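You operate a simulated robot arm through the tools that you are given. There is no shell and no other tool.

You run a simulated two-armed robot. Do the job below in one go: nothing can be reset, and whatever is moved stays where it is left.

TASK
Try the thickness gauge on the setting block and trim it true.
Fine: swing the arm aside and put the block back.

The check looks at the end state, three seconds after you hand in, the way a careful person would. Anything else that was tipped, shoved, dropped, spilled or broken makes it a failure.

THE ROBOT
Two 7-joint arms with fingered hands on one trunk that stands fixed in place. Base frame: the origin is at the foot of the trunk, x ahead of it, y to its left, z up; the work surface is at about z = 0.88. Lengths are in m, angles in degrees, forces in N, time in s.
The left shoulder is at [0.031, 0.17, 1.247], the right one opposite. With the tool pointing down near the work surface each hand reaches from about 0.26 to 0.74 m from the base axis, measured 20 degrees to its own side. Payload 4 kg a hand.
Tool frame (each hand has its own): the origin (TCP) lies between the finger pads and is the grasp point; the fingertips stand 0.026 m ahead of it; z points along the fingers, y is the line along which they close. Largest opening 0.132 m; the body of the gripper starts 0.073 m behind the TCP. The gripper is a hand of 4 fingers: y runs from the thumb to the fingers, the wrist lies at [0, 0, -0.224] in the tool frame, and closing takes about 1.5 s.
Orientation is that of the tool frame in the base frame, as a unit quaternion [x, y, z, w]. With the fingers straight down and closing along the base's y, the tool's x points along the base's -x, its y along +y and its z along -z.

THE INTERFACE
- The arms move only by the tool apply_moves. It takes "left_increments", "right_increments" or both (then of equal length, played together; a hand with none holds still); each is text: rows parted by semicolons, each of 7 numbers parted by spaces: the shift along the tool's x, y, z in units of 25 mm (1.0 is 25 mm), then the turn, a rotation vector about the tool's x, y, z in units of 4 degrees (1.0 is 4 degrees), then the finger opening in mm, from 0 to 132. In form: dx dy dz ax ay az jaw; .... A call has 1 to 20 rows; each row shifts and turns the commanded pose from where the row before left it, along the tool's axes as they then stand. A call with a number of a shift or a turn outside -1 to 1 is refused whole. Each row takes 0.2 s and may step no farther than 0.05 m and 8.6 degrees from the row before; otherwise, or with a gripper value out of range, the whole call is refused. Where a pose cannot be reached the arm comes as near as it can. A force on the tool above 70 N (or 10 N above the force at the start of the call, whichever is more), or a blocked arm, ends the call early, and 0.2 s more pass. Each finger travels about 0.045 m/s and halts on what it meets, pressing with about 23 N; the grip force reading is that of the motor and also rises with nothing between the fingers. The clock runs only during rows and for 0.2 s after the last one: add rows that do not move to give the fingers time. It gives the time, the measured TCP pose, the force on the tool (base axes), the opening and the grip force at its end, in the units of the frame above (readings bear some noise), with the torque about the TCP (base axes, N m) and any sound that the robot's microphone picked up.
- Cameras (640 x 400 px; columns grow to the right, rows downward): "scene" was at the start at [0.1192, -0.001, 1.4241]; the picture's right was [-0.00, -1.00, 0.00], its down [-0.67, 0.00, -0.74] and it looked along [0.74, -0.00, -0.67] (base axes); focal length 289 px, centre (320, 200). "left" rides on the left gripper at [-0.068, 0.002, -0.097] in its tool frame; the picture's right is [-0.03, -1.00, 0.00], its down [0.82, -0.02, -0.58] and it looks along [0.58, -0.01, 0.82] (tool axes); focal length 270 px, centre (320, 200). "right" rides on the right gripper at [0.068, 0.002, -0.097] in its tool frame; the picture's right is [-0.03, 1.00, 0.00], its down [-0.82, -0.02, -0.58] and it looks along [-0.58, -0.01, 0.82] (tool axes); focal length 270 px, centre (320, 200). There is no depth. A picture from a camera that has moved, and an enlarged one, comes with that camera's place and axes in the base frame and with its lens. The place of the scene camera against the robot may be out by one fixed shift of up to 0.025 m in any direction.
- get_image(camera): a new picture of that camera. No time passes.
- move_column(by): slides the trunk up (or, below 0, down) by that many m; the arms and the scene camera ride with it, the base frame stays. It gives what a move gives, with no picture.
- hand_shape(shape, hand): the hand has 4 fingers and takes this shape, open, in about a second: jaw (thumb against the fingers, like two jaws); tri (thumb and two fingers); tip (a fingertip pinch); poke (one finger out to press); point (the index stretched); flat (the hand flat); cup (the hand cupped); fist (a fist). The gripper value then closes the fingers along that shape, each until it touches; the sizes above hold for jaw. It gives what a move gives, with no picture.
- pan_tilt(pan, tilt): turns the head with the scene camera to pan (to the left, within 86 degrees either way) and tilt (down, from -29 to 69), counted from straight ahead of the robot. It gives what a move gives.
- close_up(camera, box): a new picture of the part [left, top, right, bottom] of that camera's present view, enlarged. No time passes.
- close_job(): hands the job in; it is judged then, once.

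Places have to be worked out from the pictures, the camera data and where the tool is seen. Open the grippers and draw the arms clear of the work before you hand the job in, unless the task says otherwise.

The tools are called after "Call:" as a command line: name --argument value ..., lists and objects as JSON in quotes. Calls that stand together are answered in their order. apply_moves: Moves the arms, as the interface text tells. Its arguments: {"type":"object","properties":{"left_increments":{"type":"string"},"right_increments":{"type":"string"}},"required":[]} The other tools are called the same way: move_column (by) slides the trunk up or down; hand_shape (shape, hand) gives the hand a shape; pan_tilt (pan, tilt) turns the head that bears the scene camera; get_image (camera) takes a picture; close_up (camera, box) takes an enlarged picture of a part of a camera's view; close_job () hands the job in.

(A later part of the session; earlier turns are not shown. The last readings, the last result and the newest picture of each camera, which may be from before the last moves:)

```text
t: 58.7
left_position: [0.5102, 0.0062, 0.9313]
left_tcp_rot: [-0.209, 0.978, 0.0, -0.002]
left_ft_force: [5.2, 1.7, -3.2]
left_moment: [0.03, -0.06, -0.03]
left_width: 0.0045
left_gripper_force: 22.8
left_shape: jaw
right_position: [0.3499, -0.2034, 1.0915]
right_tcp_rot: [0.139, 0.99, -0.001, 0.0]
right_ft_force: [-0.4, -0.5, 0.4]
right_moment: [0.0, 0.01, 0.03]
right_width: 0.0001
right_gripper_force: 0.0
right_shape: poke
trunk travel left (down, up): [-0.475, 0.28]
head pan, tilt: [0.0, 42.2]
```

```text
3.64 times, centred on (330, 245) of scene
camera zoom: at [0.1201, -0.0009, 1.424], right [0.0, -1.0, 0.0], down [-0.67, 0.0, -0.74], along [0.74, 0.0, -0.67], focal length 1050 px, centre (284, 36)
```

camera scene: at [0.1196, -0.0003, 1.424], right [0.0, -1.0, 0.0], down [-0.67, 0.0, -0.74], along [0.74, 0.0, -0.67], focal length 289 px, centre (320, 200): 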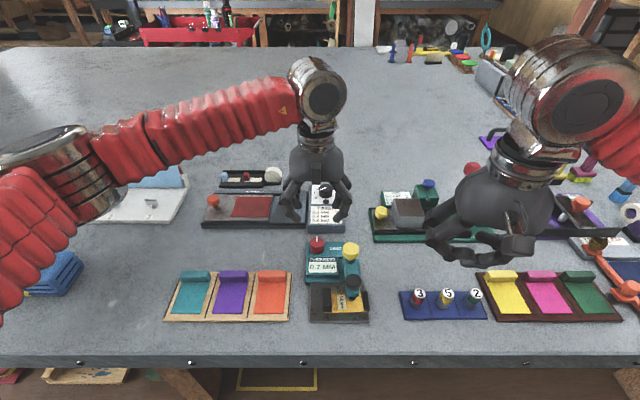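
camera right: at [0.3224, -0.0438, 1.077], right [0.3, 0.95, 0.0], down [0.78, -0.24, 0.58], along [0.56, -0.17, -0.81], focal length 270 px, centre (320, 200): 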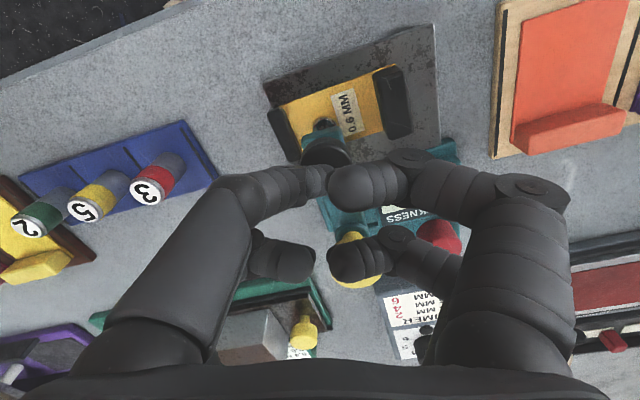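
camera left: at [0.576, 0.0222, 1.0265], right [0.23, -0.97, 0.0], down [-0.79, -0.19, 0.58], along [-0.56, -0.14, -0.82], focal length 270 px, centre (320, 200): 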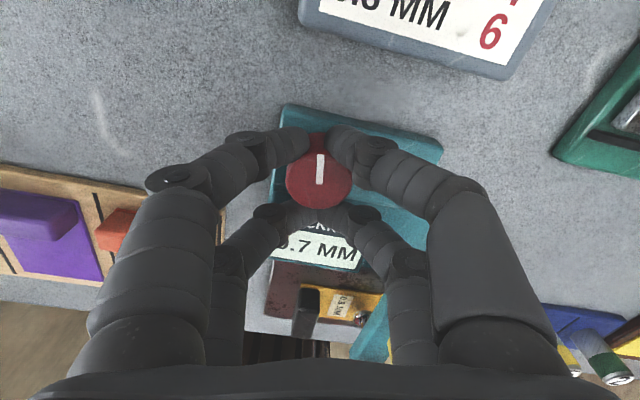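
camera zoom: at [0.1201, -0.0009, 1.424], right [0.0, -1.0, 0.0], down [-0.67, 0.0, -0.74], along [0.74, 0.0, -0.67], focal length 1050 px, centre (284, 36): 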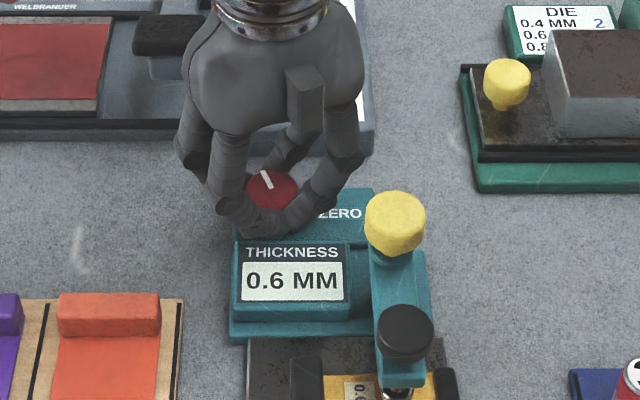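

The display now follows: 0.6 MM. To centre the trim rather than sit on the edge of rounding, I continue in small steps to find where it would change to 0.5.

Call:
apply_moves --left_increments "0 0 0 0 0 -1 12;0 0 0 0 0 -1 12;0 0 0 0 0 0 12"

Call:
close_up --camera "scene" --box '[260, 190, 400, 300]'

```text
t: 59.5
left_position: [0.5103, 0.0057, 0.9294]
left_tcp_rot: [-0.276, 0.961, 0.0, -0.001]
left_ft_force: [8.2, 3.6, -2.7]
left_moment: [0.03, -0.12, -0.02]
left_width: 0.0048
left_gripper_force: 23.3
left_shape: jaw
right_position: [0.3503, -0.2036, 1.0914]
right_tcp_rot: [0.138, 0.99, -0.001, 0.0]
right_ft_force: [0.5, -0.7, 0.3]
right_moment: [0.02, 0.03, -0.04]
right_width: 0.0
right_gripper_force: 0.0
right_shape: poke
trunk travel left (down, up): [-0.475, 0.28]
head pan, tilt: [0.0, 42.2]
```

```text
3.64 times, centred on (330, 245) of scene
camera zoom: at [0.1204, -0.0008, 1.424], right [0.0, -1.0, 0.0], down [-0.67, 0.0, -0.74], along [0.74, 0.0, -0.67], focal length 1050 px, centre (284, 36)
```

zoom: 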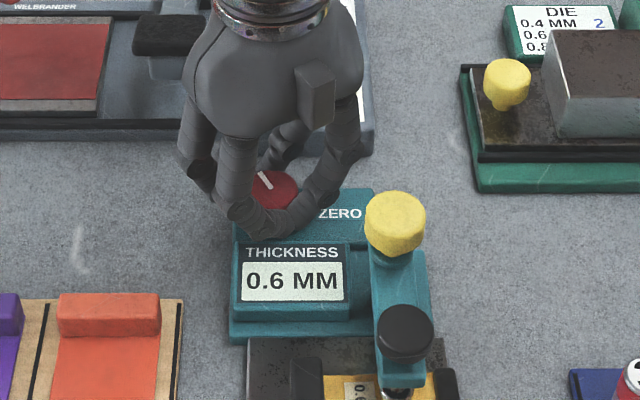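

Call:
apply_moves --left_increments "0 0 0 0 0 -1 12;0 0 0 0 0 -1 12;0 0 0 0 0 0 12"

Call:
close_up --camera "scene" --box '[260, 190, 400, 300]'

```text
t: 60.3
left_position: [0.5107, 0.0059, 0.9292]
left_tcp_rot: [-0.342, 0.94, 0.0, -0.001]
left_ft_force: [8.9, 1.0, -0.3]
left_moment: [-0.05, -0.17, 0.0]
left_width: 0.0048
left_gripper_force: 22.9
left_shape: jaw
right_position: [0.3505, -0.2032, 1.0929]
right_tcp_rot: [0.138, 0.99, -0.001, -0.001]
right_ft_force: [0.4, 0.2, 0.4]
right_moment: [-0.02, 0.03, 0.02]
right_width: 0.0
right_gripper_force: 0.1
right_shape: poke
trunk travel left (down, up): [-0.475, 0.28]
head pan, tilt: [0.0, 42.2]
```

```text
3.64 times, centred on (330, 245) of scene
camera zoom: at [0.1205, -0.0011, 1.424], right [0.0, -1.0, 0.0], down [-0.67, 0.0, -0.74], along [0.74, 0.0, -0.67], focal length 1050 px, centre (284, 36)
```

zoom: 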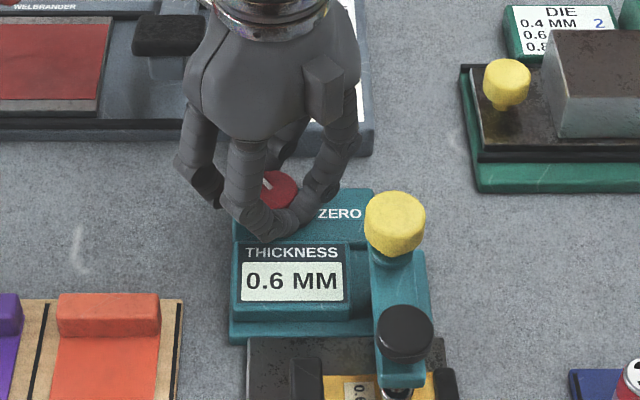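

Call:
apply_moves --left_increments "0 0 0 0 0 -1 12;0 0 0 0 0 -1 12;0 0 0 0 0 0 12"

Call:
close_up --camera "scene" --box '[290, 220, 370, 280]'

Call:
get_image --camera "left"

```text
t: 61.1
left_position: [0.5109, 0.0052, 0.9294]
left_tcp_rot: [-0.408, 0.913, 0.002, -0.001]
left_ft_force: [13.7, 1.1, -0.4]
left_moment: [0.03, -0.22, -0.03]
left_width: 0.0044
left_gripper_force: 23.0
left_shape: jaw
right_position: [0.3509, -0.2041, 1.0912]
right_tcp_rot: [0.14, 0.99, -0.001, -0.001]
right_ft_force: [-0.2, 0.4, -0.2]
right_moment: [0.01, 0.01, 0.03]
right_width: 0.0001
right_gripper_force: 0.1
right_shape: poke
trunk travel left (down, up): [-0.475, 0.28]
head pan, tilt: [0.0, 42.2]
```

```text
6.67 times, centred on (330, 250) of scene
camera zoom: at [0.1209, -0.001, 1.4239], right [0.0, -1.0, 0.0], down [-0.67, 0.0, -0.74], along [0.74, 0.0, -0.67], focal length 1925 px, centre (253, -133)
```

zoom: 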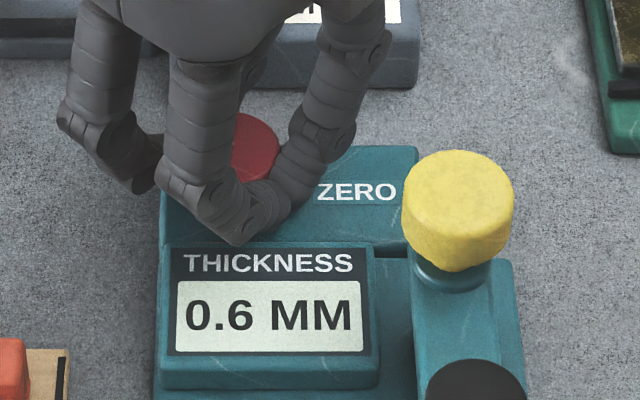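

```text
taken
camera left: at [0.5538, 0.0578, 1.0263], right [0.76, -0.65, 0.0], down [-0.53, -0.62, 0.58], along [-0.38, -0.44, -0.82], focal length 270 px, centre (320, 200)
```

left: 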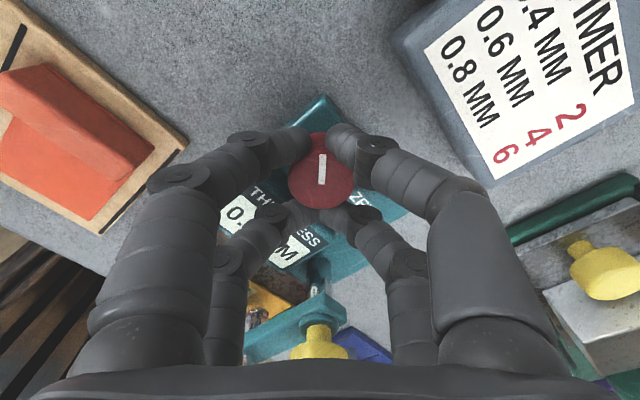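

Pointer follows to ~48° and it's still 0.6. I ease the sideways load by 2 mm and continue in 4° steps.

Call:
apply_moves --left_increments "-0.053 -0.06 0 0 0 0 12;0 0 0 0 0 -1 12;0 0 0 0 0 0 12"

Call:
close_up --camera "scene" --box '[290, 220, 370, 280]'

```text
t: 61.9
left_position: [0.51, 0.0062, 0.9298]
left_tcp_rot: [-0.438, 0.899, 0.0, -0.002]
left_ft_force: [2.8, 2.5, 1.4]
left_moment: [0.06, -0.07, -0.07]
left_width: 0.0046
left_gripper_force: 22.9
left_shape: jaw
right_position: [0.349, -0.2038, 1.092]
right_tcp_rot: [0.139, 0.99, 0.0, 0.0]
right_ft_force: [0.1, -0.1, 0.3]
right_moment: [0.0, -0.01, -0.02]
right_width: 0.0
right_gripper_force: 0.0
right_shape: poke
trunk travel left (down, up): [-0.475, 0.28]
head pan, tilt: [0.0, 42.2]
```

```text
6.67 times, centred on (330, 250) of scene
camera zoom: at [0.1194, -0.0007, 1.4241], right [0.0, -1.0, 0.0], down [-0.67, 0.0, -0.74], along [0.74, 0.0, -0.67], focal length 1925 px, centre (253, -133)
```

zoom: 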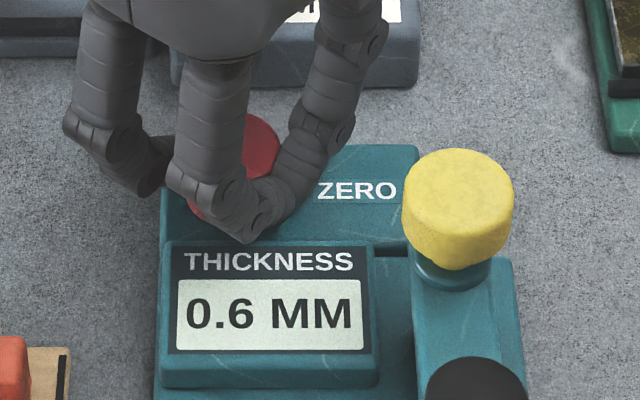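

Call:
apply_moves --left_increments "0 0 0 0 0 -1 12;0 0 0 0 0 0 12"

Call:
close_up --camera "scene" --box '[290, 220, 370, 280]'

```text
t: 62.5
left_position: [0.5097, 0.0051, 0.9296]
left_tcp_rot: [-0.47, 0.883, 0.0, -0.001]
left_ft_force: [1.6, 2.2, 1.5]
left_moment: [0.04, -0.01, -0.04]
left_width: 0.0041
left_gripper_force: 22.6
left_shape: jaw
right_position: [0.349, -0.205, 1.0906]
right_tcp_rot: [0.139, 0.99, -0.001, 0.0]
right_ft_force: [0.1, -0.5, 0.1]
right_moment: [-0.03, 0.02, 0.0]
right_width: 0.0
right_gripper_force: 0.1
right_shape: poke
trunk travel left (down, up): [-0.475, 0.28]
head pan, tilt: [0.0, 42.2]
```

```text
6.67 times, centred on (330, 250) of scene
camera zoom: at [0.1192, -0.0009, 1.4241], right [0.0, -1.0, 0.0], down [-0.67, 0.0, -0.74], along [0.74, 0.0, -0.67], focal length 1925 px, centre (253, -133)
```

zoom: 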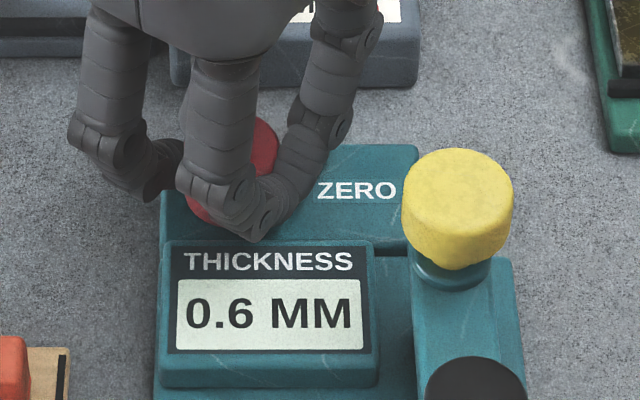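

Still 0.6 at 56°. One more step each with a check.

Call:
apply_moves --left_increments "0 0 0 0 0 -1 12;0 0 0 0 0 0 12"

Call:
close_up --camera "scene" --box '[290, 220, 370, 280]'

Call:
get_image --camera "left"

```text
t: 63.1
left_position: [0.5105, 0.0058, 0.9295]
left_tcp_rot: [-0.501, 0.866, 0.0, -0.001]
left_ft_force: [3.5, -1.4, 1.2]
left_moment: [-0.06, -0.04, 0.01]
left_width: 0.0045
left_gripper_force: 23.5
left_shape: jaw
right_position: [0.3488, -0.2057, 1.0922]
right_tcp_rot: [0.139, 0.99, 0.0, 0.001]
right_ft_force: [0.2, -0.2, 0.1]
right_moment: [0.03, 0.02, -0.03]
right_width: 0.0002
right_gripper_force: 0.1
right_shape: poke
trunk travel left (down, up): [-0.475, 0.28]
head pan, tilt: [0.0, 42.2]
```

```text
6.67 times, centred on (330, 250) of scene
camera zoom: at [0.1194, -0.0013, 1.4241], right [0.0, -1.0, 0.0], down [-0.67, 0.0, -0.74], along [0.74, 0.0, -0.67], focal length 1925 px, centre (253, -133)
```

zoom: 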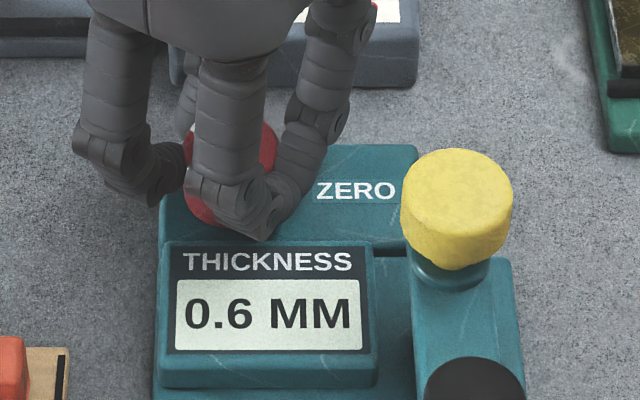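

```text
taken
camera left: at [0.5427, 0.0657, 1.0262], right [0.88, -0.48, 0.0], down [-0.39, -0.72, 0.58], along [-0.28, -0.51, -0.82], focal length 270 px, centre (320, 200)
```

left: 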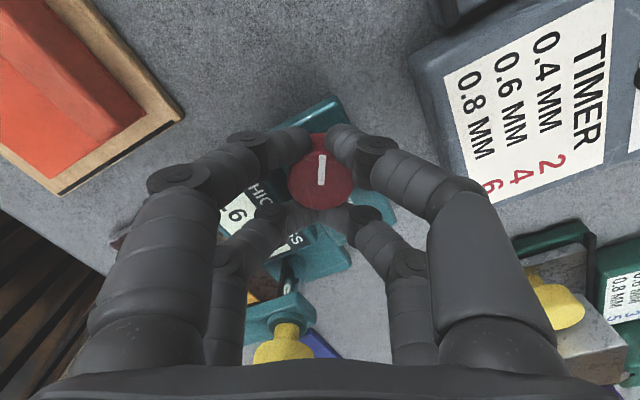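

Call:
apply_moves --left_increments "0 0 0 0 0 -1 12;0 0 0 0 0 -1 12;0 0 0 0 0 0 12"

Call:
close_up --camera "scene" --box '[290, 220, 370, 280]'

```text
t: 63.9
left_position: [0.5105, 0.0063, 0.9297]
left_tcp_rot: [-0.56, 0.828, 0.001, -0.002]
left_ft_force: [1.1, -1.4, -2.1]
left_moment: [-0.05, 0.01, -0.02]
left_width: 0.0042
left_gripper_force: 23.1
left_shape: jaw
right_position: [0.3494, -0.2032, 1.0925]
right_tcp_rot: [0.139, 0.99, 0.0, -0.001]
right_ft_force: [-0.1, 0.2, 0.3]
right_moment: [0.01, 0.01, -0.01]
right_width: 0.0001
right_gripper_force: 0.1
right_shape: poke
trunk travel left (down, up): [-0.475, 0.28]
head pan, tilt: [0.0, 42.2]
```

```text
6.67 times, centred on (330, 250) of scene
camera zoom: at [0.1193, -0.0013, 1.424], right [0.0, -1.0, 0.0], down [-0.67, 0.0, -0.74], along [0.74, 0.0, -0.67], focal length 1925 px, centre (253, -133)
```

zoom: 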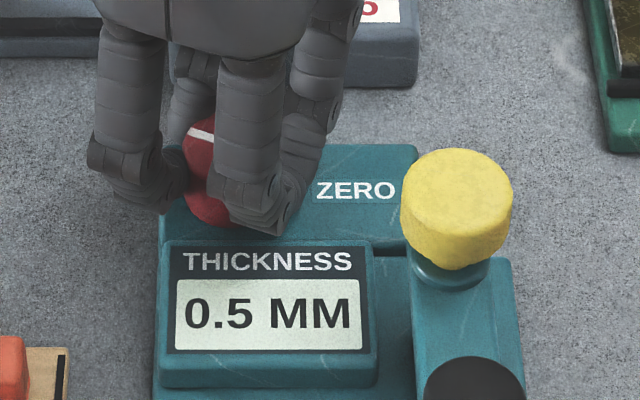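

It flips to 0.5 between 60° and 68°, and flipped to 0.6 between 12° and 24°, so the middle of 0.6 is at ≈42°. I turn back 26°.

Call:
apply_moves --left_increments "0 0 0 0 0 1 12;0 0 0 0 0 1 12;0 0 0 0 0 1 12;0 0 0 0 0 1 12;0 0 0 0 0 1 12;0 0 0 0 0 1 12;0 0 0 0 0 0.5 12;0 0 0 0 0 0 12"

Call:
close_up --camera "scene" --box '[290, 220, 370, 280]'

Call:
get_image --camera "left"

```text
t: 65.7
left_position: [0.5113, 0.005, 0.9298]
left_tcp_rot: [-0.358, 0.934, 0.0, -0.001]
left_ft_force: [-5.8, -1.5, -6.8]
left_moment: [-0.04, 0.12, 0.01]
left_width: 0.0041
left_gripper_force: 23.0
left_shape: jaw
right_position: [0.349, -0.2052, 1.0925]
right_tcp_rot: [0.138, 0.99, 0.0, 0.0]
right_ft_force: [0.4, -0.3, -0.3]
right_moment: [0.06, 0.04, 0.02]
right_width: 0.0001
right_gripper_force: 0.0
right_shape: poke
trunk travel left (down, up): [-0.475, 0.28]
head pan, tilt: [0.0, 42.2]
```

```text
6.67 times, centred on (330, 250) of scene
camera zoom: at [0.1188, -0.0013, 1.4241], right [0.0, -1.0, 0.0], down [-0.67, 0.0, -0.74], along [0.74, 0.0, -0.67], focal length 1925 px, centre (253, -133)
```

zoom: 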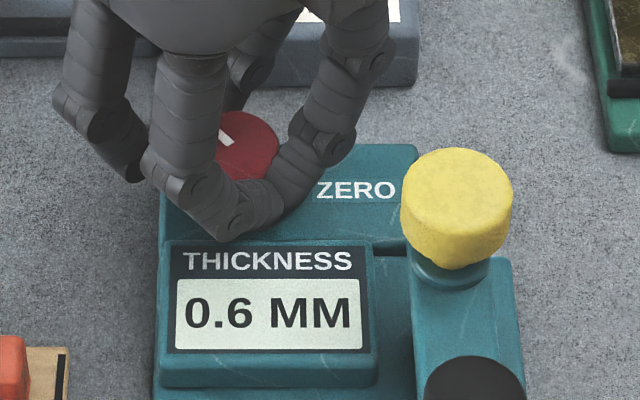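

```text
taken
camera left: at [0.5599, 0.0527, 1.0264], right [0.69, -0.73, 0.0], down [-0.59, -0.56, 0.58], along [-0.42, -0.4, -0.82], focal length 270 px, centre (320, 200)
```

left: 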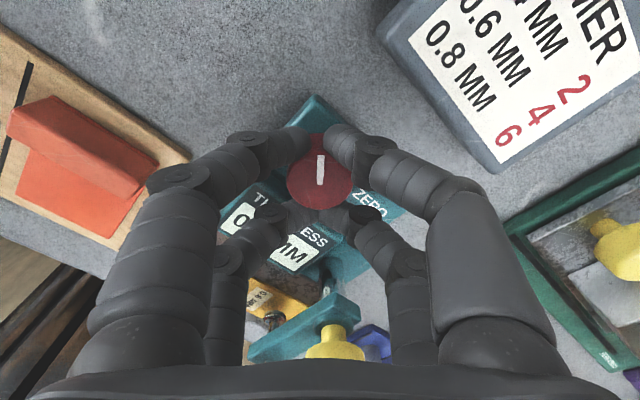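

Display reads 0.6 MM with the pointer mid-window. I open the fingers and lift the left hand straight up, then unwind and move it away to the left.

Call:
apply_moves --left_increments "0 0 0 0 0 0 20;0 0 0 0 0 0 35;0 0 0 0 0 0 50;0 0 0 0 0 0 60;0 0 0 0 0 0 60;0 0 0 0 0 0 60;0 0 -0.4 0 0 0 60;0 0 -0.8 0 0 0 60;0 0 -1 0 0 0 60;0 0 -1 0 0 0 60;0 0 -1 0 0 0 60;0 0 0 0 0 0 60"

Call:
close_up --camera "scene" --box '[270, 200, 430, 330]'

Call:
get_image --camera "left"

```text
t: 68.3
left_position: [0.51, 0.006, 1.0353]
left_tcp_rot: [-0.358, 0.934, 0.002, 0.0]
left_ft_force: [-1.1, 0.1, -0.3]
left_moment: [-0.01, -0.02, 0.03]
left_width: 0.0595
left_gripper_force: 0.1
left_shape: jaw
right_position: [0.3488, -0.2034, 1.091]
right_tcp_rot: [0.14, 0.99, -0.001, 0.0]
right_ft_force: [-0.2, 0.0, 0.4]
right_moment: [-0.01, -0.01, -0.02]
right_width: 0.0
right_gripper_force: 0.1
right_shape: poke
trunk travel left (down, up): [-0.475, 0.28]
head pan, tilt: [0.0, 42.2]
```

```text
3.08 times, centred on (350, 265) of scene
camera zoom: at [0.1193, -0.0011, 1.424], right [0.0, -1.0, 0.0], down [-0.67, 0.0, -0.74], along [0.74, 0.0, -0.67], focal length 888 px, centre (228, 0)
```

zoom: 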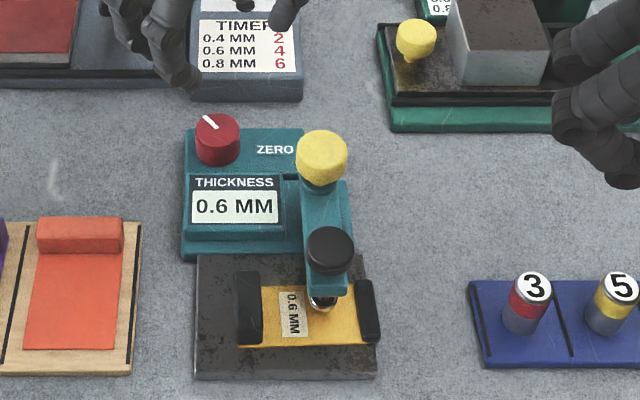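

```text
taken
camera left: at [0.5586, 0.0537, 1.1314], right [0.69, -0.73, 0.0], down [-0.59, -0.56, 0.58], along [-0.42, -0.4, -0.82], focal length 270 px, centre (320, 200)
```

left: 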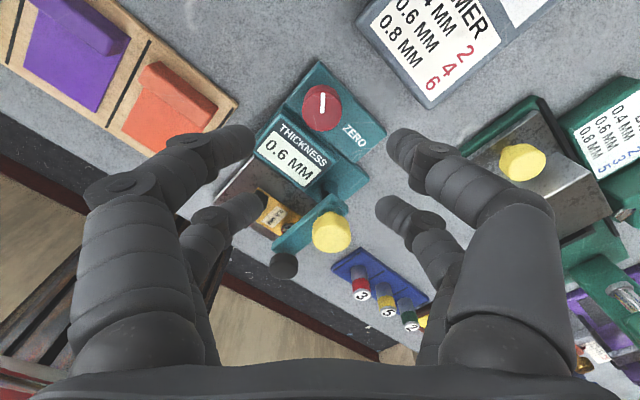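

Reading 0.6 MM, gauge and block undisturbed. I unwind the left hand's yaw and move it off to the left.

Call:
apply_moves --left_increments "0 0 -0.5 0 0 1 60;0 0 -0.5 0 0 1 60;0 0 0 0 0 1 60;0 0 0 0 0 1 60;0 0 0 0 0 1 60;0 0 0 0 0 1 60;0 0 0 0 0 1 60;0 0 0 0 0 1 60;0 0 0 0 0 1 60;0 0 0 0 0 1 60;0 0 0 0 0 0.5 60;0 1 0 0 0 0 60;0 1 0 0 0 0 60;0 1 0 0 0 0 60;0 1 0 0 0 0 60;0 1 0 0 0 0 60;0 1 0 0 0 0 60;0 1 0 0 0 0 60;0 0.4 0 0 0 0 60;0 0 0 0 0 0 60"

Call:
apply_moves --right_increments "0 1 0 0 0 0 0;0 1 0 0 0 0 0;0 1 0 0 0 0 0;0 1 0 0 0 0 0;0 1 0.6 0 0 0 0;0 1 0.6 0 0 0 0;0 0 0.6 0 0 0 0;0 0 0 0 0 0 0"

Call:
get_image --camera "right"

```text
t: 72.5
left_position: [0.5111, 0.1892, 1.0598]
left_tcp_rot: [0.0, 1.0, 0.0, -0.001]
left_ft_force: [-0.3, 0.3, -0.4]
left_moment: [0.01, 0.02, 0.0]
left_width: 0.0597
left_gripper_force: 0.0
left_shape: jaw
right_position: [0.3489, -0.2045, 1.0922]
right_tcp_rot: [0.139, 0.99, -0.001, 0.0]
right_ft_force: [-0.3, 0.3, 0.0]
right_moment: [0.0, -0.01, 0.0]
right_width: 0.0004
right_gripper_force: 0.0
right_shape: poke
trunk travel left (down, up): [-0.475, 0.28]
head pan, tilt: [0.0, 42.2]
```

```text
t: 74.3
left_position: [0.5111, 0.1917, 1.0591]
left_tcp_rot: [0.0, 1.0, 0.0, -0.001]
left_ft_force: [0.9, 0.7, 0.5]
left_moment: [0.02, -0.01, 0.03]
left_width: 0.0595
left_gripper_force: 0.0
left_shape: jaw
right_position: [0.3908, -0.0598, 1.0471]
right_tcp_rot: [0.138, 0.99, -0.001, 0.0]
right_ft_force: [0.0, -0.4, 0.3]
right_moment: [0.0, -0.02, 0.02]
right_width: 0.0
right_gripper_force: 0.1
right_shape: poke
trunk travel left (down, up): [-0.475, 0.28]
head pan, tilt: [0.0, 42.2]
```

```text
taken
camera right: at [0.3249, -0.0413, 1.1433], right [0.3, 0.95, 0.0], down [0.78, -0.24, 0.58], along [0.55, -0.17, -0.82], focal length 270 px, centre (320, 200)
```

right: 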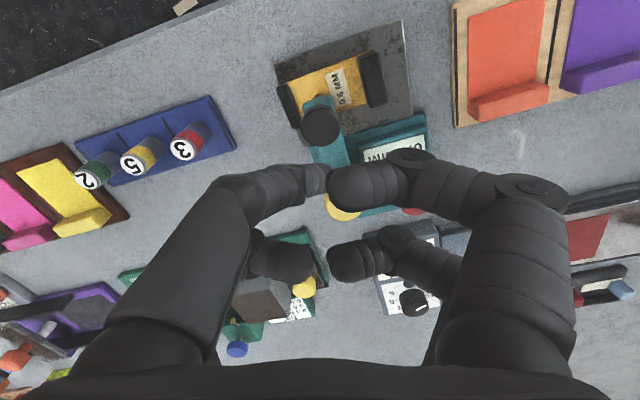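

Same pose as before over the button. I press again to confirm the reading.

Call:
apply_moves --right_increments "0 0 0.6 0 0 0 0;0 0 0.8 0 0 0 0;0 0 0.7 0 0 0 0;0 0 0.3 0 0 0 0;0 0 0.1 0 0 0 0;0 0 0.1 0 0 0 0;0 0 0.1 0 0 0 0;0 0 0 0 0 0 0;0 0 -0.3 0 0 0 0;0 0 -0.8 0 0 0 0;0 0 -1 0 0 0 0;0 0 -0.6 0 0 0 0;0 0 0 0 0 0 0"

Call:
close_up --camera "scene" --box '[270, 200, 430, 330]'

```text
t: 77.1
left_position: [0.511, 0.1895, 1.0596]
left_tcp_rot: [0.001, 1.0, 0.001, -0.001]
left_ft_force: [-0.2, 0.0, 0.8]
left_moment: [0.02, 0.0, -0.02]
left_width: 0.0597
left_gripper_force: 0.0
left_shape: jaw
right_position: [0.39, -0.0605, 1.0458]
right_tcp_rot: [0.138, 0.99, -0.002, 0.0]
right_ft_force: [0.0, 0.0, 0.6]
right_moment: [-0.02, 0.0, 0.01]
right_width: 0.0001
right_gripper_force: 0.0
right_shape: poke
trunk travel left (down, up): [-0.475, 0.28]
head pan, tilt: [0.0, 42.2]
heard: click
```

```text
3.08 times, centred on (350, 265) of scene
camera zoom: at [0.1193, -0.001, 1.424], right [0.0, -1.0, 0.0], down [-0.67, 0.0, -0.74], along [0.74, 0.0, -0.67], focal length 888 px, centre (228, 0)
```

zoom: 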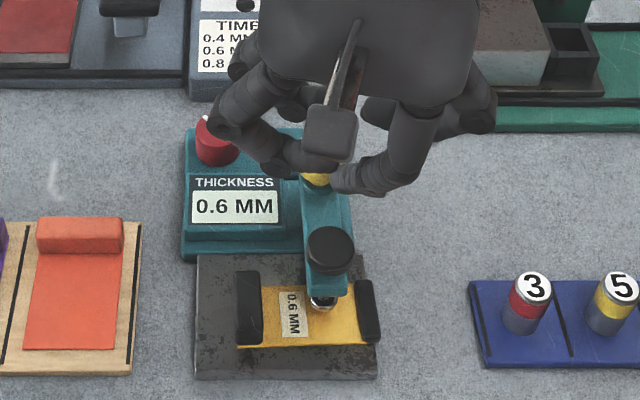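

Confirmed 0.6 MM on a fresh press. Now I raise the right hand, return to jaw shape and straighten its yaw in order to straddle the arm again.

Call:
apply_moves --right_increments "0 0 -1 0 0 0 0;0 0 -0.8 0 0 0 0;0 0 0 0 0 0 0"

Call:
hand_shape --hand "right" --shape "jaw"

Call:
apply_moves --right_increments "0 0 0 0 0 -1 120;0 0 0 0 0 -1 100;0 0 0 0 0 -1 80;0 0 0 0 0 -1 60;0 0 0 0 0 0 55;0 0 0 0 0 0 55;0 0 0 0 0 0 55"

Call:
get_image --camera "right"

```text
t: 77.9
left_position: [0.5107, 0.1905, 1.0593]
left_tcp_rot: [0.0, 1.0, -0.001, -0.001]
left_ft_force: [0.1, 0.3, 0.0]
left_moment: [0.03, 0.0, 0.01]
left_width: 0.0595
left_gripper_force: 0.0
left_shape: jaw
right_position: [0.3913, -0.0609, 1.0928]
right_tcp_rot: [0.14, 0.99, 0.0, 0.0]
right_ft_force: [0.5, -0.4, 0.4]
right_moment: [0.0, -0.01, 0.03]
right_width: 0.0001
right_gripper_force: 0.0
right_shape: poke
trunk travel left (down, up): [-0.475, 0.28]
head pan, tilt: [0.0, 42.2]
```

```text
t: 78.8
left_position: [0.5105, 0.19, 1.0605]
left_tcp_rot: [0.0, 1.0, 0.0, -0.001]
left_ft_force: [0.0, 0.5, -0.4]
left_moment: [0.01, -0.01, 0.0]
left_width: 0.0596
left_gripper_force: 0.0
left_shape: jaw
right_position: [0.3893, -0.0611, 1.092]
right_tcp_rot: [0.139, 0.99, -0.001, 0.0]
right_ft_force: [-0.2, -0.2, 0.2]
right_moment: [0.01, 0.01, -0.01]
right_width: 0.1318
right_gripper_force: 0.2
right_shape: jaw
trunk travel left (down, up): [-0.475, 0.28]
head pan, tilt: [0.0, 42.2]
```

```text
t: 80.4
left_position: [0.511, 0.1902, 1.0592]
left_tcp_rot: [0.0, 1.0, 0.0, -0.001]
left_ft_force: [-1.0, -0.8, 0.1]
left_moment: [0.01, 0.03, -0.02]
left_width: 0.0595
left_gripper_force: 0.1
left_shape: jaw
right_position: [0.3904, -0.0611, 1.0913]
right_tcp_rot: [-0.001, 1.0, -0.001, 0.0]
right_ft_force: [-0.2, -0.1, 0.4]
right_moment: [-0.01, 0.0, 0.0]
right_width: 0.0559
right_gripper_force: 0.1
right_shape: jaw
trunk travel left (down, up): [-0.475, 0.28]
head pan, tilt: [0.0, 42.2]
```

```text
taken
camera right: at [0.3216, -0.0617, 1.1867], right [0.02, 1.0, 0.0], down [0.82, -0.02, 0.58], along [0.58, -0.01, -0.82], focal length 270 px, centre (320, 200)
```

right: 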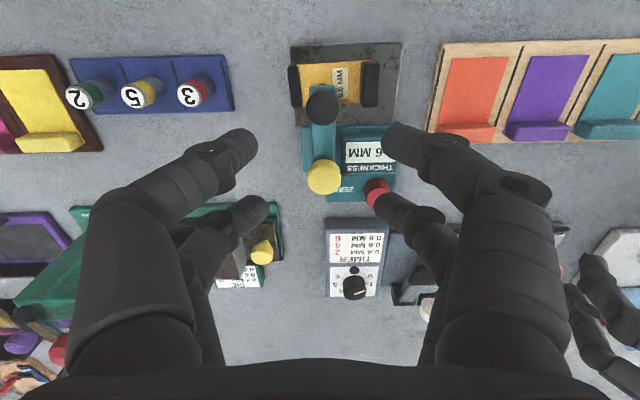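

Knob at (0.388, −0.060), directly below. I descend astride the arm, same height as before (TCP 0.951).

Call:
apply_moves --right_increments "-0.24 0 0.8 0 0 0 55;0 0 0.8 0 0 0 55;0 0 0.8 0 0 0 55;0 0 0.8 0 0 0 55;0 0 0.8 0 0 0 55;0 0 0.8 0 0 0 55;0 0 0.8 0 0 0 55;0 0 0 0 0 0 45;0 0 0 0 0 0 40;0 0 0 0 0 0 40"

Call:
get_image --camera "right"

Call:
close_up --camera "scene" --box '[270, 200, 430, 330]'

```text
t: 82.6
left_position: [0.5111, 0.191, 1.0614]
left_tcp_rot: [0.0, 1.0, 0.0, 0.0]
left_ft_force: [0.1, 1.0, 0.2]
left_moment: [0.01, 0.0, -0.04]
left_width: 0.0595
left_gripper_force: 0.0
left_shape: jaw
right_position: [0.3966, -0.0629, 0.951]
right_tcp_rot: [0.0, 1.0, -0.001, 0.001]
right_ft_force: [0.0, 1.3, 0.4]
right_moment: [-0.01, 0.03, 0.03]
right_width: 0.0405
right_gripper_force: 0.1
right_shape: jaw
trunk travel left (down, up): [-0.475, 0.28]
head pan, tilt: [0.0, 42.2]
```

```text
taken
camera right: at [0.3279, -0.0628, 1.0457], right [0.02, 1.0, 0.0], down [0.82, -0.02, 0.58], along [0.58, -0.02, -0.82], focal length 270 px, centre (320, 200)
```

right: 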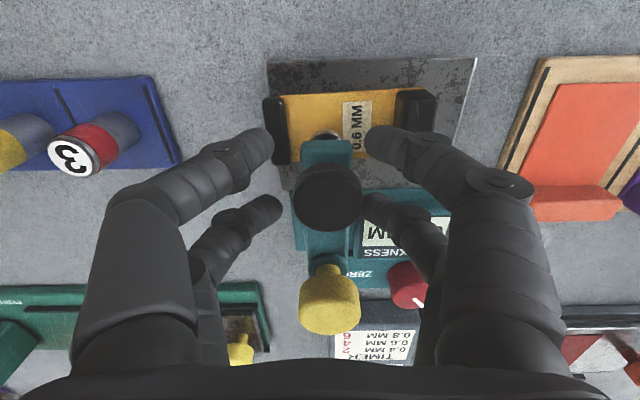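

```text
3.08 times, centred on (350, 265) of scene
camera zoom: at [0.1191, -0.001, 1.4241], right [0.0, -1.0, 0.0], down [-0.67, 0.0, -0.74], along [0.74, 0.0, -0.67], focal length 888 px, centre (228, 0)
```

zoom: 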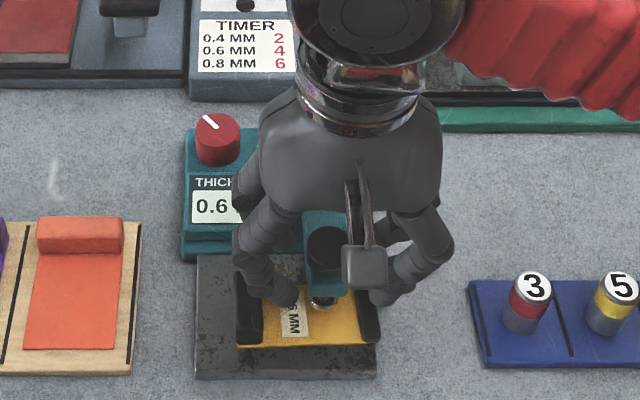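

Astride the arm. I swing it back counter-clockwise (80°).

Call:
apply_moves --right_increments "-0.0056 -0.159 0 0 0 -1 36;-0.0056 -0.159 0 0 0 -1 36;-0.0056 -0.159 0 0 0 -1 36;-0.0056 -0.159 0 0 0 -1 36;-0.0056 -0.159 0 0 0 -1 36;-0.0056 -0.159 0 0 0 -1 36;-0.0056 -0.159 0 0 0 -1 36;-0.0056 -0.159 0 0 0 -1 36;-0.0056 -0.159 0 0 0 -1 36;-0.0056 -0.159 0 0 0 -1 36;-0.0056 -0.159 0 0 0 -1 36;-0.0056 -0.159 0 0 0 -1 36;-0.0056 -0.159 0 0 0 -1 36;-0.0056 -0.159 0 0 0 -1 36;-0.0056 -0.159 0 0 0 -1 36;-0.0056 -0.159 0 0 0 -1 36;-0.0056 -0.159 0 0 0 -1 36;-0.0056 -0.159 0 0 0 -1 36;0 0 0 0 0 0 36"

Call:
get_image --camera "right"

Call:
close_up --camera "scene" --box '[270, 200, 430, 330]'

```text
t: 86.6
left_position: [0.51, 0.1897, 1.0605]
left_tcp_rot: [-0.001, 1.0, 0.0, 0.0]
left_ft_force: [0.9, 0.2, 0.6]
left_moment: [-0.04, -0.01, -0.02]
left_width: 0.0596
left_gripper_force: 0.1
left_shape: jaw
right_position: [0.4353, -0.1156, 0.951]
right_tcp_rot: [-0.588, 0.809, -0.001, -0.001]
right_ft_force: [-1.5, -0.6, 0.4]
right_moment: [0.01, 0.02, -0.01]
right_width: 0.0365
right_gripper_force: 0.1
right_shape: jaw
trunk travel left (down, up): [-0.475, 0.28]
head pan, tilt: [0.0, 42.2]
```

```text
taken
camera right: at [0.4123, -0.1831, 1.047], right [-0.94, 0.33, 0.0], down [0.27, 0.77, 0.58], along [0.19, 0.54, -0.82], focal length 270 px, centre (320, 200)
```

right: 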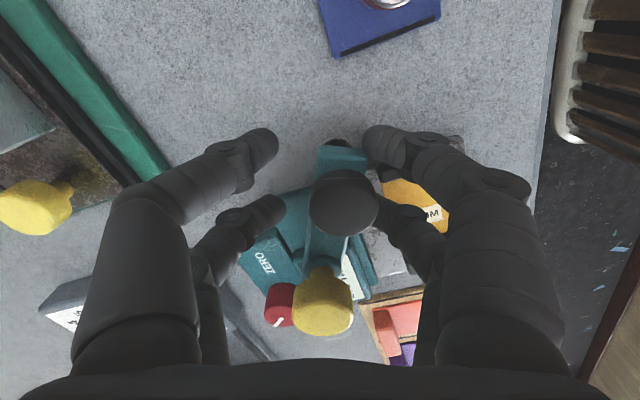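

```text
3.08 times, centred on (350, 265) of scene
camera zoom: at [0.1189, -0.0011, 1.4241], right [0.0, -1.0, 0.0], down [-0.67, 0.0, -0.74], along [0.74, 0.0, -0.67], focal length 888 px, centre (228, 0)
```

zoom: 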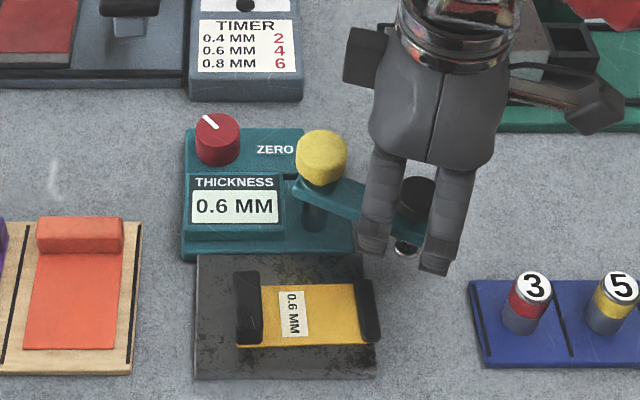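

The arm follows; heading 243°, originally 261°. Five more rows (slightly gentle) bring it to its original spot.

Call:
apply_moves --right_increments "-0.0056 -0.159 0 0 0 -1 36;-0.0056 -0.159 0 0 0 -1 36;-0.0056 -0.159 0 0 0 -1 36;-0.0056 -0.159 0 0 0 -1 36;0 -0.08 0 0 0 0 36;0 0 0 0 0 0 36"

Call:
close_up --camera "scene" --box '[270, 200, 430, 330]'

Call:
get_image --camera "right"

```text
t: 88.0
left_position: [0.51, 0.1898, 1.0593]
left_tcp_rot: [0.0, 1.0, -0.001, -0.001]
left_ft_force: [-0.3, -0.5, -0.2]
left_moment: [0.0, -0.02, -0.02]
left_width: 0.0595
left_gripper_force: 0.1
left_shape: jaw
right_position: [0.4532, -0.1193, 0.9508]
right_tcp_rot: [-0.695, 0.719, -0.001, -0.001]
right_ft_force: [-1.4, -1.1, 0.7]
right_moment: [-0.04, 0.03, 0.04]
right_width: 0.0363
right_gripper_force: 0.1
right_shape: jaw
trunk travel left (down, up): [-0.475, 0.28]
head pan, tilt: [0.0, 42.2]
```

```text
3.08 times, centred on (350, 265) of scene
camera zoom: at [0.1189, -0.0012, 1.4241], right [0.0, -1.0, 0.0], down [-0.67, 0.0, -0.74], along [0.74, 0.0, -0.67], focal length 888 px, centre (228, 0)
```

zoom: 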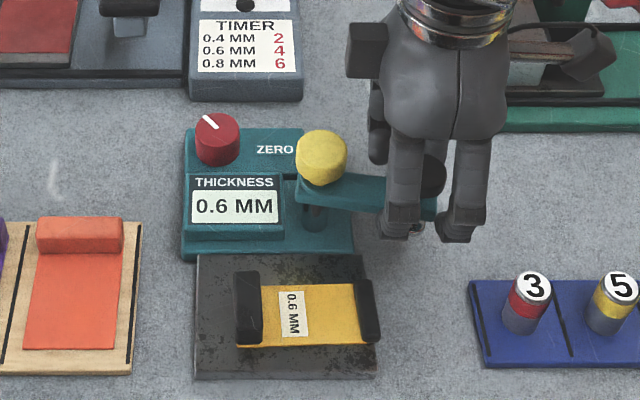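

```text
taken
camera right: at [0.4485, -0.1903, 1.0469], right [-1.0, 0.06, 0.0], down [0.05, 0.82, 0.58], along [0.03, 0.58, -0.82], focal length 270 px, centre (320, 200)
```

right: 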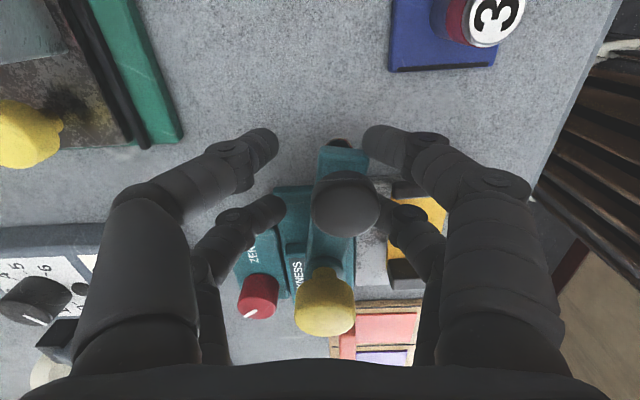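

The arm is back aside. I open, lift the right hand straight up and withdraw it to the right.

Call:
apply_moves --right_increments "0 0 0 0 0 0 45;0 0 0 0 0 0 55;0 0 0 0 0 0 55;0 0 -0.5 0 0 0 55;0 0 -0.8 0 0 0 55;0 0 -1 0 0 0 55;0 0 -1 0 0 0 55;0 0 -1 0 0 0 55;0 0 -1 0 0 0 55;1 0 -0.5 0 0 0 55;1 0 0 0 0 0 55;1 0 0 0 0 0 55;1 0 0 0 0 0 55;1 0 0 0 0 0 55;1 0 0 0 0 0 55;0 0 0 0 0 0 55"

Call:
get_image --camera "scene"

Call:
close_up --camera "scene" --box '[270, 200, 430, 330]'

```text
t: 91.4
left_position: [0.5119, 0.1905, 1.0591]
left_tcp_rot: [0.001, 1.0, 0.0, -0.001]
left_ft_force: [-0.3, 0.3, -0.2]
left_moment: [0.0, -0.03, 0.0]
left_width: 0.0595
left_gripper_force: 0.1
left_shape: jaw
right_position: [0.4489, -0.2697, 1.0952]
right_tcp_rot: [-0.696, 0.718, -0.001, 0.0]
right_ft_force: [-0.2, 0.2, -0.7]
right_moment: [-0.04, 0.01, -0.03]
right_width: 0.0548
right_gripper_force: 0.0
right_shape: jaw
trunk travel left (down, up): [-0.475, 0.28]
head pan, tilt: [0.0, 42.2]
```

```text
taken
camera scene: at [0.1194, -0.0007, 1.4241], right [0.0, -1.0, 0.0], down [-0.67, 0.0, -0.74], along [0.74, 0.0, -0.67], focal length 289 px, centre (320, 200)
```

scene: 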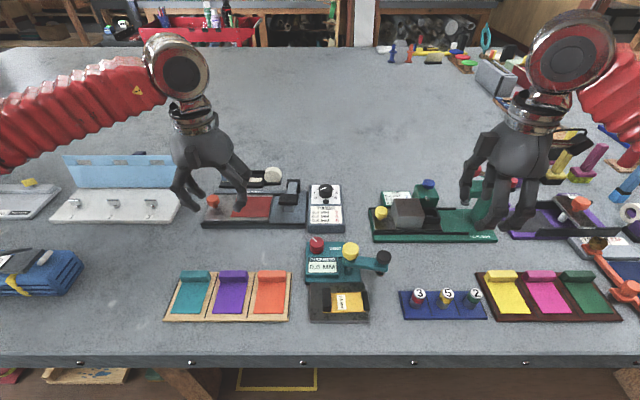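

```text
3.08 times, centred on (350, 265) of scene
camera zoom: at [0.1194, -0.0007, 1.4241], right [0.0, -1.0, 0.0], down [-0.67, 0.0, -0.74], along [0.74, 0.0, -0.67], focal length 888 px, centre (228, 0)
```

zoom: 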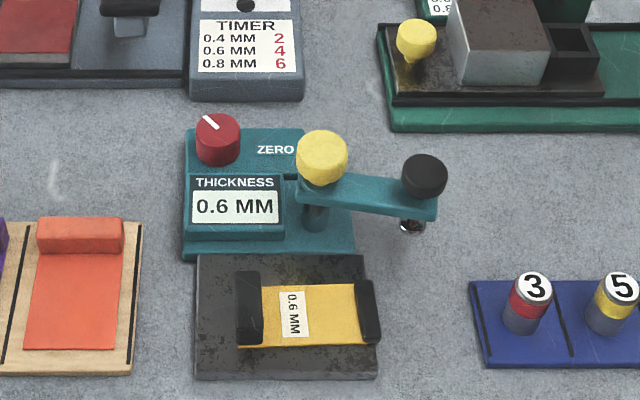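

Arm aside, reading still 0.6. Now the left hand goes over the block's tall grip on the anvil.

Call:
apply_moves --left_increments "0.56 -0.895 0 0 0 0 60;0.56 -0.895 0 0 0 0 60;0.56 -0.895 0 0 0 0 60;0.56 -0.895 0 0 0 0 60;0.56 -0.895 0 0 0 0 60;0.56 -0.895 0 0 0 0 60;0.56 -0.895 0 0 0 0 60;0.56 -0.895 0 0 0 0 60;0.56 -0.895 0 0 0 0 60;0 0 0.8 0 0 0 60;0 0 0.8 0 0 0 60;0 0 0.8 0 0 0 60;0 0 0.8 0 0 0 60;0 0 0 0 0 0 60"

Call:
get_image --camera "left"

Call:
close_up --camera "scene" --box '[270, 200, 430, 330]'

```text
t: 94.4
left_position: [0.3861, -0.0104, 0.9801]
left_tcp_rot: [0.0, 1.0, 0.001, -0.001]
left_ft_force: [0.1, -0.5, -0.8]
left_moment: [0.02, 0.02, 0.04]
left_width: 0.0598
left_gripper_force: 0.1
left_shape: jaw
right_position: [0.4503, -0.2687, 1.0958]
right_tcp_rot: [-0.696, 0.718, -0.001, 0.0]
right_ft_force: [0.6, -0.5, -0.4]
right_moment: [-0.01, -0.01, -0.02]
right_width: 0.0544
right_gripper_force: 0.0
right_shape: jaw
trunk travel left (down, up): [-0.475, 0.28]
head pan, tilt: [0.0, 42.2]
```

```text
taken
camera left: at [0.4531, -0.0087, 1.0761], right [0.03, -1.0, 0.0], down [-0.82, -0.02, 0.58], along [-0.58, -0.01, -0.82], focal length 270 px, centre (320, 200)
```

left: 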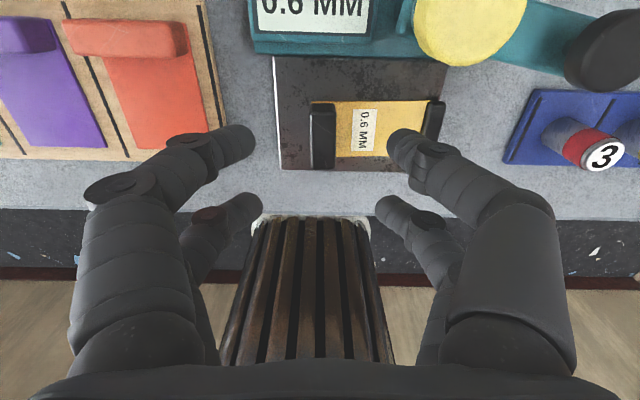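

```text
3.08 times, centred on (350, 265) of scene
camera zoom: at [0.119, -0.0011, 1.4241], right [0.0, -1.0, 0.0], down [-0.67, 0.0, -0.74], along [0.74, 0.0, -0.67], focal length 888 px, centre (228, 0)
```

zoom: 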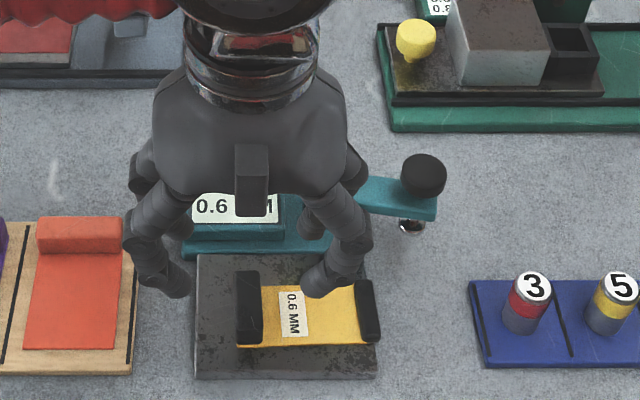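

Aligned over the grip at (0.386, −0.011). I descend to the former release height and close.

Call:
apply_moves --left_increments "0 0 0.8 0 0 0 60;0 0 0.8 0 0 0 60;0 0 0.5 0 0 0 60;0 0 0.2 0 0 0 50;0 0 0 0 0 0 35;0 0 0 0 0 0 20;0 0 0 0 0 0 0;0 0 0 0 0 0 0;0 0 0 0 0 0 0;0 0 0 0 0 0 0"

Call:
get_image --camera "left"

```text
t: 96.6
left_position: [0.3859, -0.0111, 0.9232]
left_tcp_rot: [0.0, 1.0, 0.0, 0.0]
left_ft_force: [0.3, -0.2, 1.3]
left_moment: [-0.17, 0.09, 0.03]
left_width: 0.0102
left_gripper_force: 22.5
left_shape: jaw
right_position: [0.4487, -0.2696, 1.0957]
right_tcp_rot: [-0.695, 0.719, 0.0, -0.001]
right_ft_force: [1.4, 0.4, 0.2]
right_moment: [0.02, -0.02, 0.01]
right_width: 0.0545
right_gripper_force: 0.1
right_shape: jaw
trunk travel left (down, up): [-0.475, 0.28]
head pan, tilt: [0.0, 42.2]
```

```text
taken
camera left: at [0.4537, -0.0084, 1.0197], right [0.03, -1.0, 0.0], down [-0.82, -0.02, 0.58], along [-0.58, -0.01, -0.82], focal length 270 px, centre (320, 200)
```

left: 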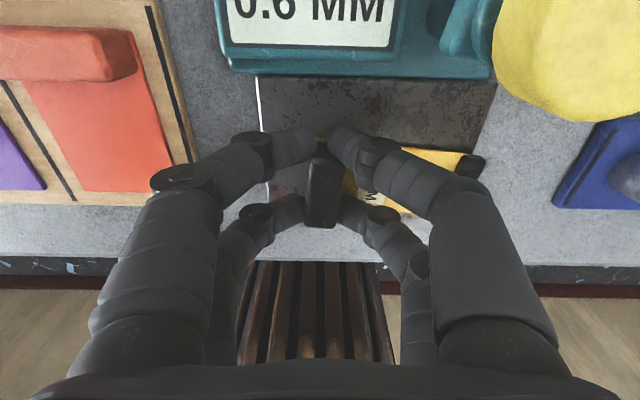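

The block twisted a little in the grasp (width 10 mm). I open again and look.

Call:
apply_moves --left_increments "0 0 0 0 0 0 20;0 0 0 0 0 0 40;0 0 0 0 0 0 60;0 0 0 0 0 0 60;0 0 0 0 0 0 60;0 0 -0.5 0 0 0 60;0 0 -0.8 0 0 0 60;0 0 -0.8 0 0 0 60;0 0 0 0 0 0 60"

Call:
get_image --camera "left"

Call:
close_up --camera "left" --box '[260, 50, 480, 187]'

```text
t: 98.6
left_position: [0.3854, -0.0087, 0.9771]
left_tcp_rot: [-0.001, 1.0, 0.001, -0.001]
left_ft_force: [0.8, -0.1, -0.1]
left_moment: [0.01, 0.01, 0.0]
left_width: 0.0597
left_gripper_force: 0.1
left_shape: jaw
right_position: [0.4498, -0.2702, 1.0952]
right_tcp_rot: [-0.695, 0.719, 0.0, -0.001]
right_ft_force: [-0.3, -0.5, -0.1]
right_moment: [-0.01, -0.02, -0.02]
right_width: 0.0549
right_gripper_force: 0.0
right_shape: jaw
trunk travel left (down, up): [-0.475, 0.28]
head pan, tilt: [0.0, 42.2]
```

```text
taken
camera left: at [0.4534, -0.0072, 1.0732], right [0.03, -1.0, 0.0], down [-0.82, -0.02, 0.58], along [-0.58, -0.01, -0.82], focal length 270 px, centre (320, 200)
```

left: 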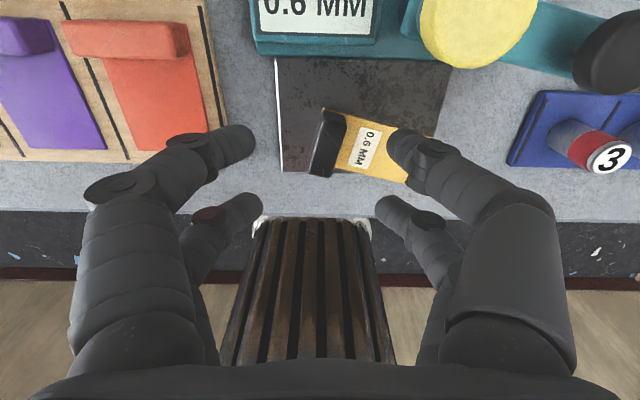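

```text
2.91 times, centred on (370, 118) of left
camera zoom: at [0.4534, -0.0072, 1.0732], right [0.03, -1.0, 0.0], down [-0.82, -0.02, 0.58], along [-0.58, -0.01, -0.82], focal length 786 px, centre (174, 437)
```

zoom: 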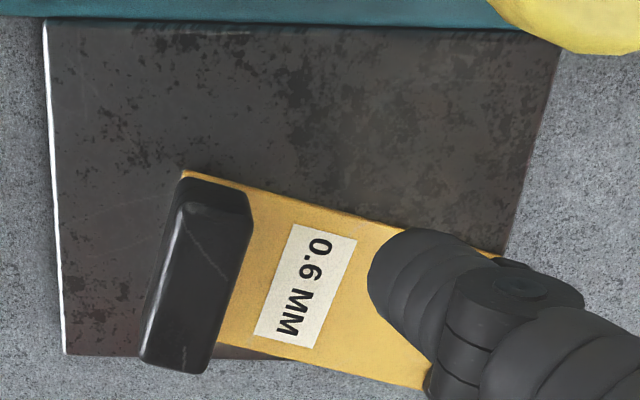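

The block's grip is at about (0.380, −0.0135), yawed ~13° clockwise; I was ~6 mm off along the grip. I align the hand with it (yaw 13.4°, re-centre) and check.

Call:
apply_moves --left_increments "0.216 -0.19 0 0 0 0.85 60;0 0 0 0 0 0.85 60;0 0 0 0 0 0.85 60;0 0 0 0 0 0.8 60;0 0 0 0 0 0 60"

Call:
get_image --camera "left"

Call:
close_up --camera "left" --box '[230, 80, 430, 220]'

```text
t: 99.8
left_position: [0.3801, -0.0153, 0.9759]
left_tcp_rot: [0.116, 0.993, 0.0, 0.0]
left_ft_force: [0.9, 0.2, 0.2]
left_moment: [-0.03, 0.0, -0.01]
left_width: 0.0598
left_gripper_force: 0.1
left_shape: jaw
right_position: [0.4497, -0.2696, 1.0958]
right_tcp_rot: [-0.694, 0.72, 0.0, -0.001]
right_ft_force: [-0.5, -0.6, -0.6]
right_moment: [0.0, 0.02, 0.04]
right_width: 0.0544
right_gripper_force: 0.1
right_shape: jaw
trunk travel left (down, up): [-0.475, 0.28]
head pan, tilt: [0.0, 42.2]
```

```text
taken
camera left: at [0.4464, -0.0297, 1.0721], right [-0.21, -0.98, 0.0], down [-0.8, 0.17, 0.58], along [-0.57, 0.12, -0.82], focal length 270 px, centre (320, 200)
```

left: 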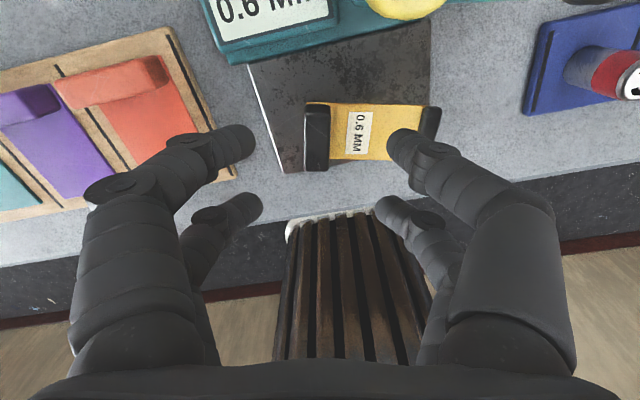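

```text
2.86 times, centred on (330, 150) of left
camera zoom: at [0.4464, -0.0297, 1.0721], right [-0.21, -0.98, 0.0], down [-0.8, 0.17, 0.58], along [-0.57, 0.12, -0.82], focal length 772 px, centre (291, 343)
```

zoom: 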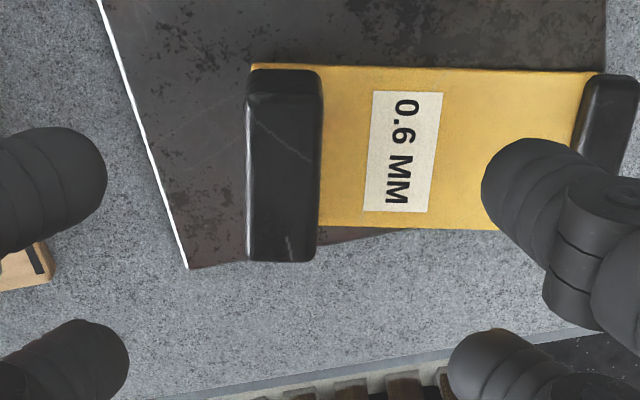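

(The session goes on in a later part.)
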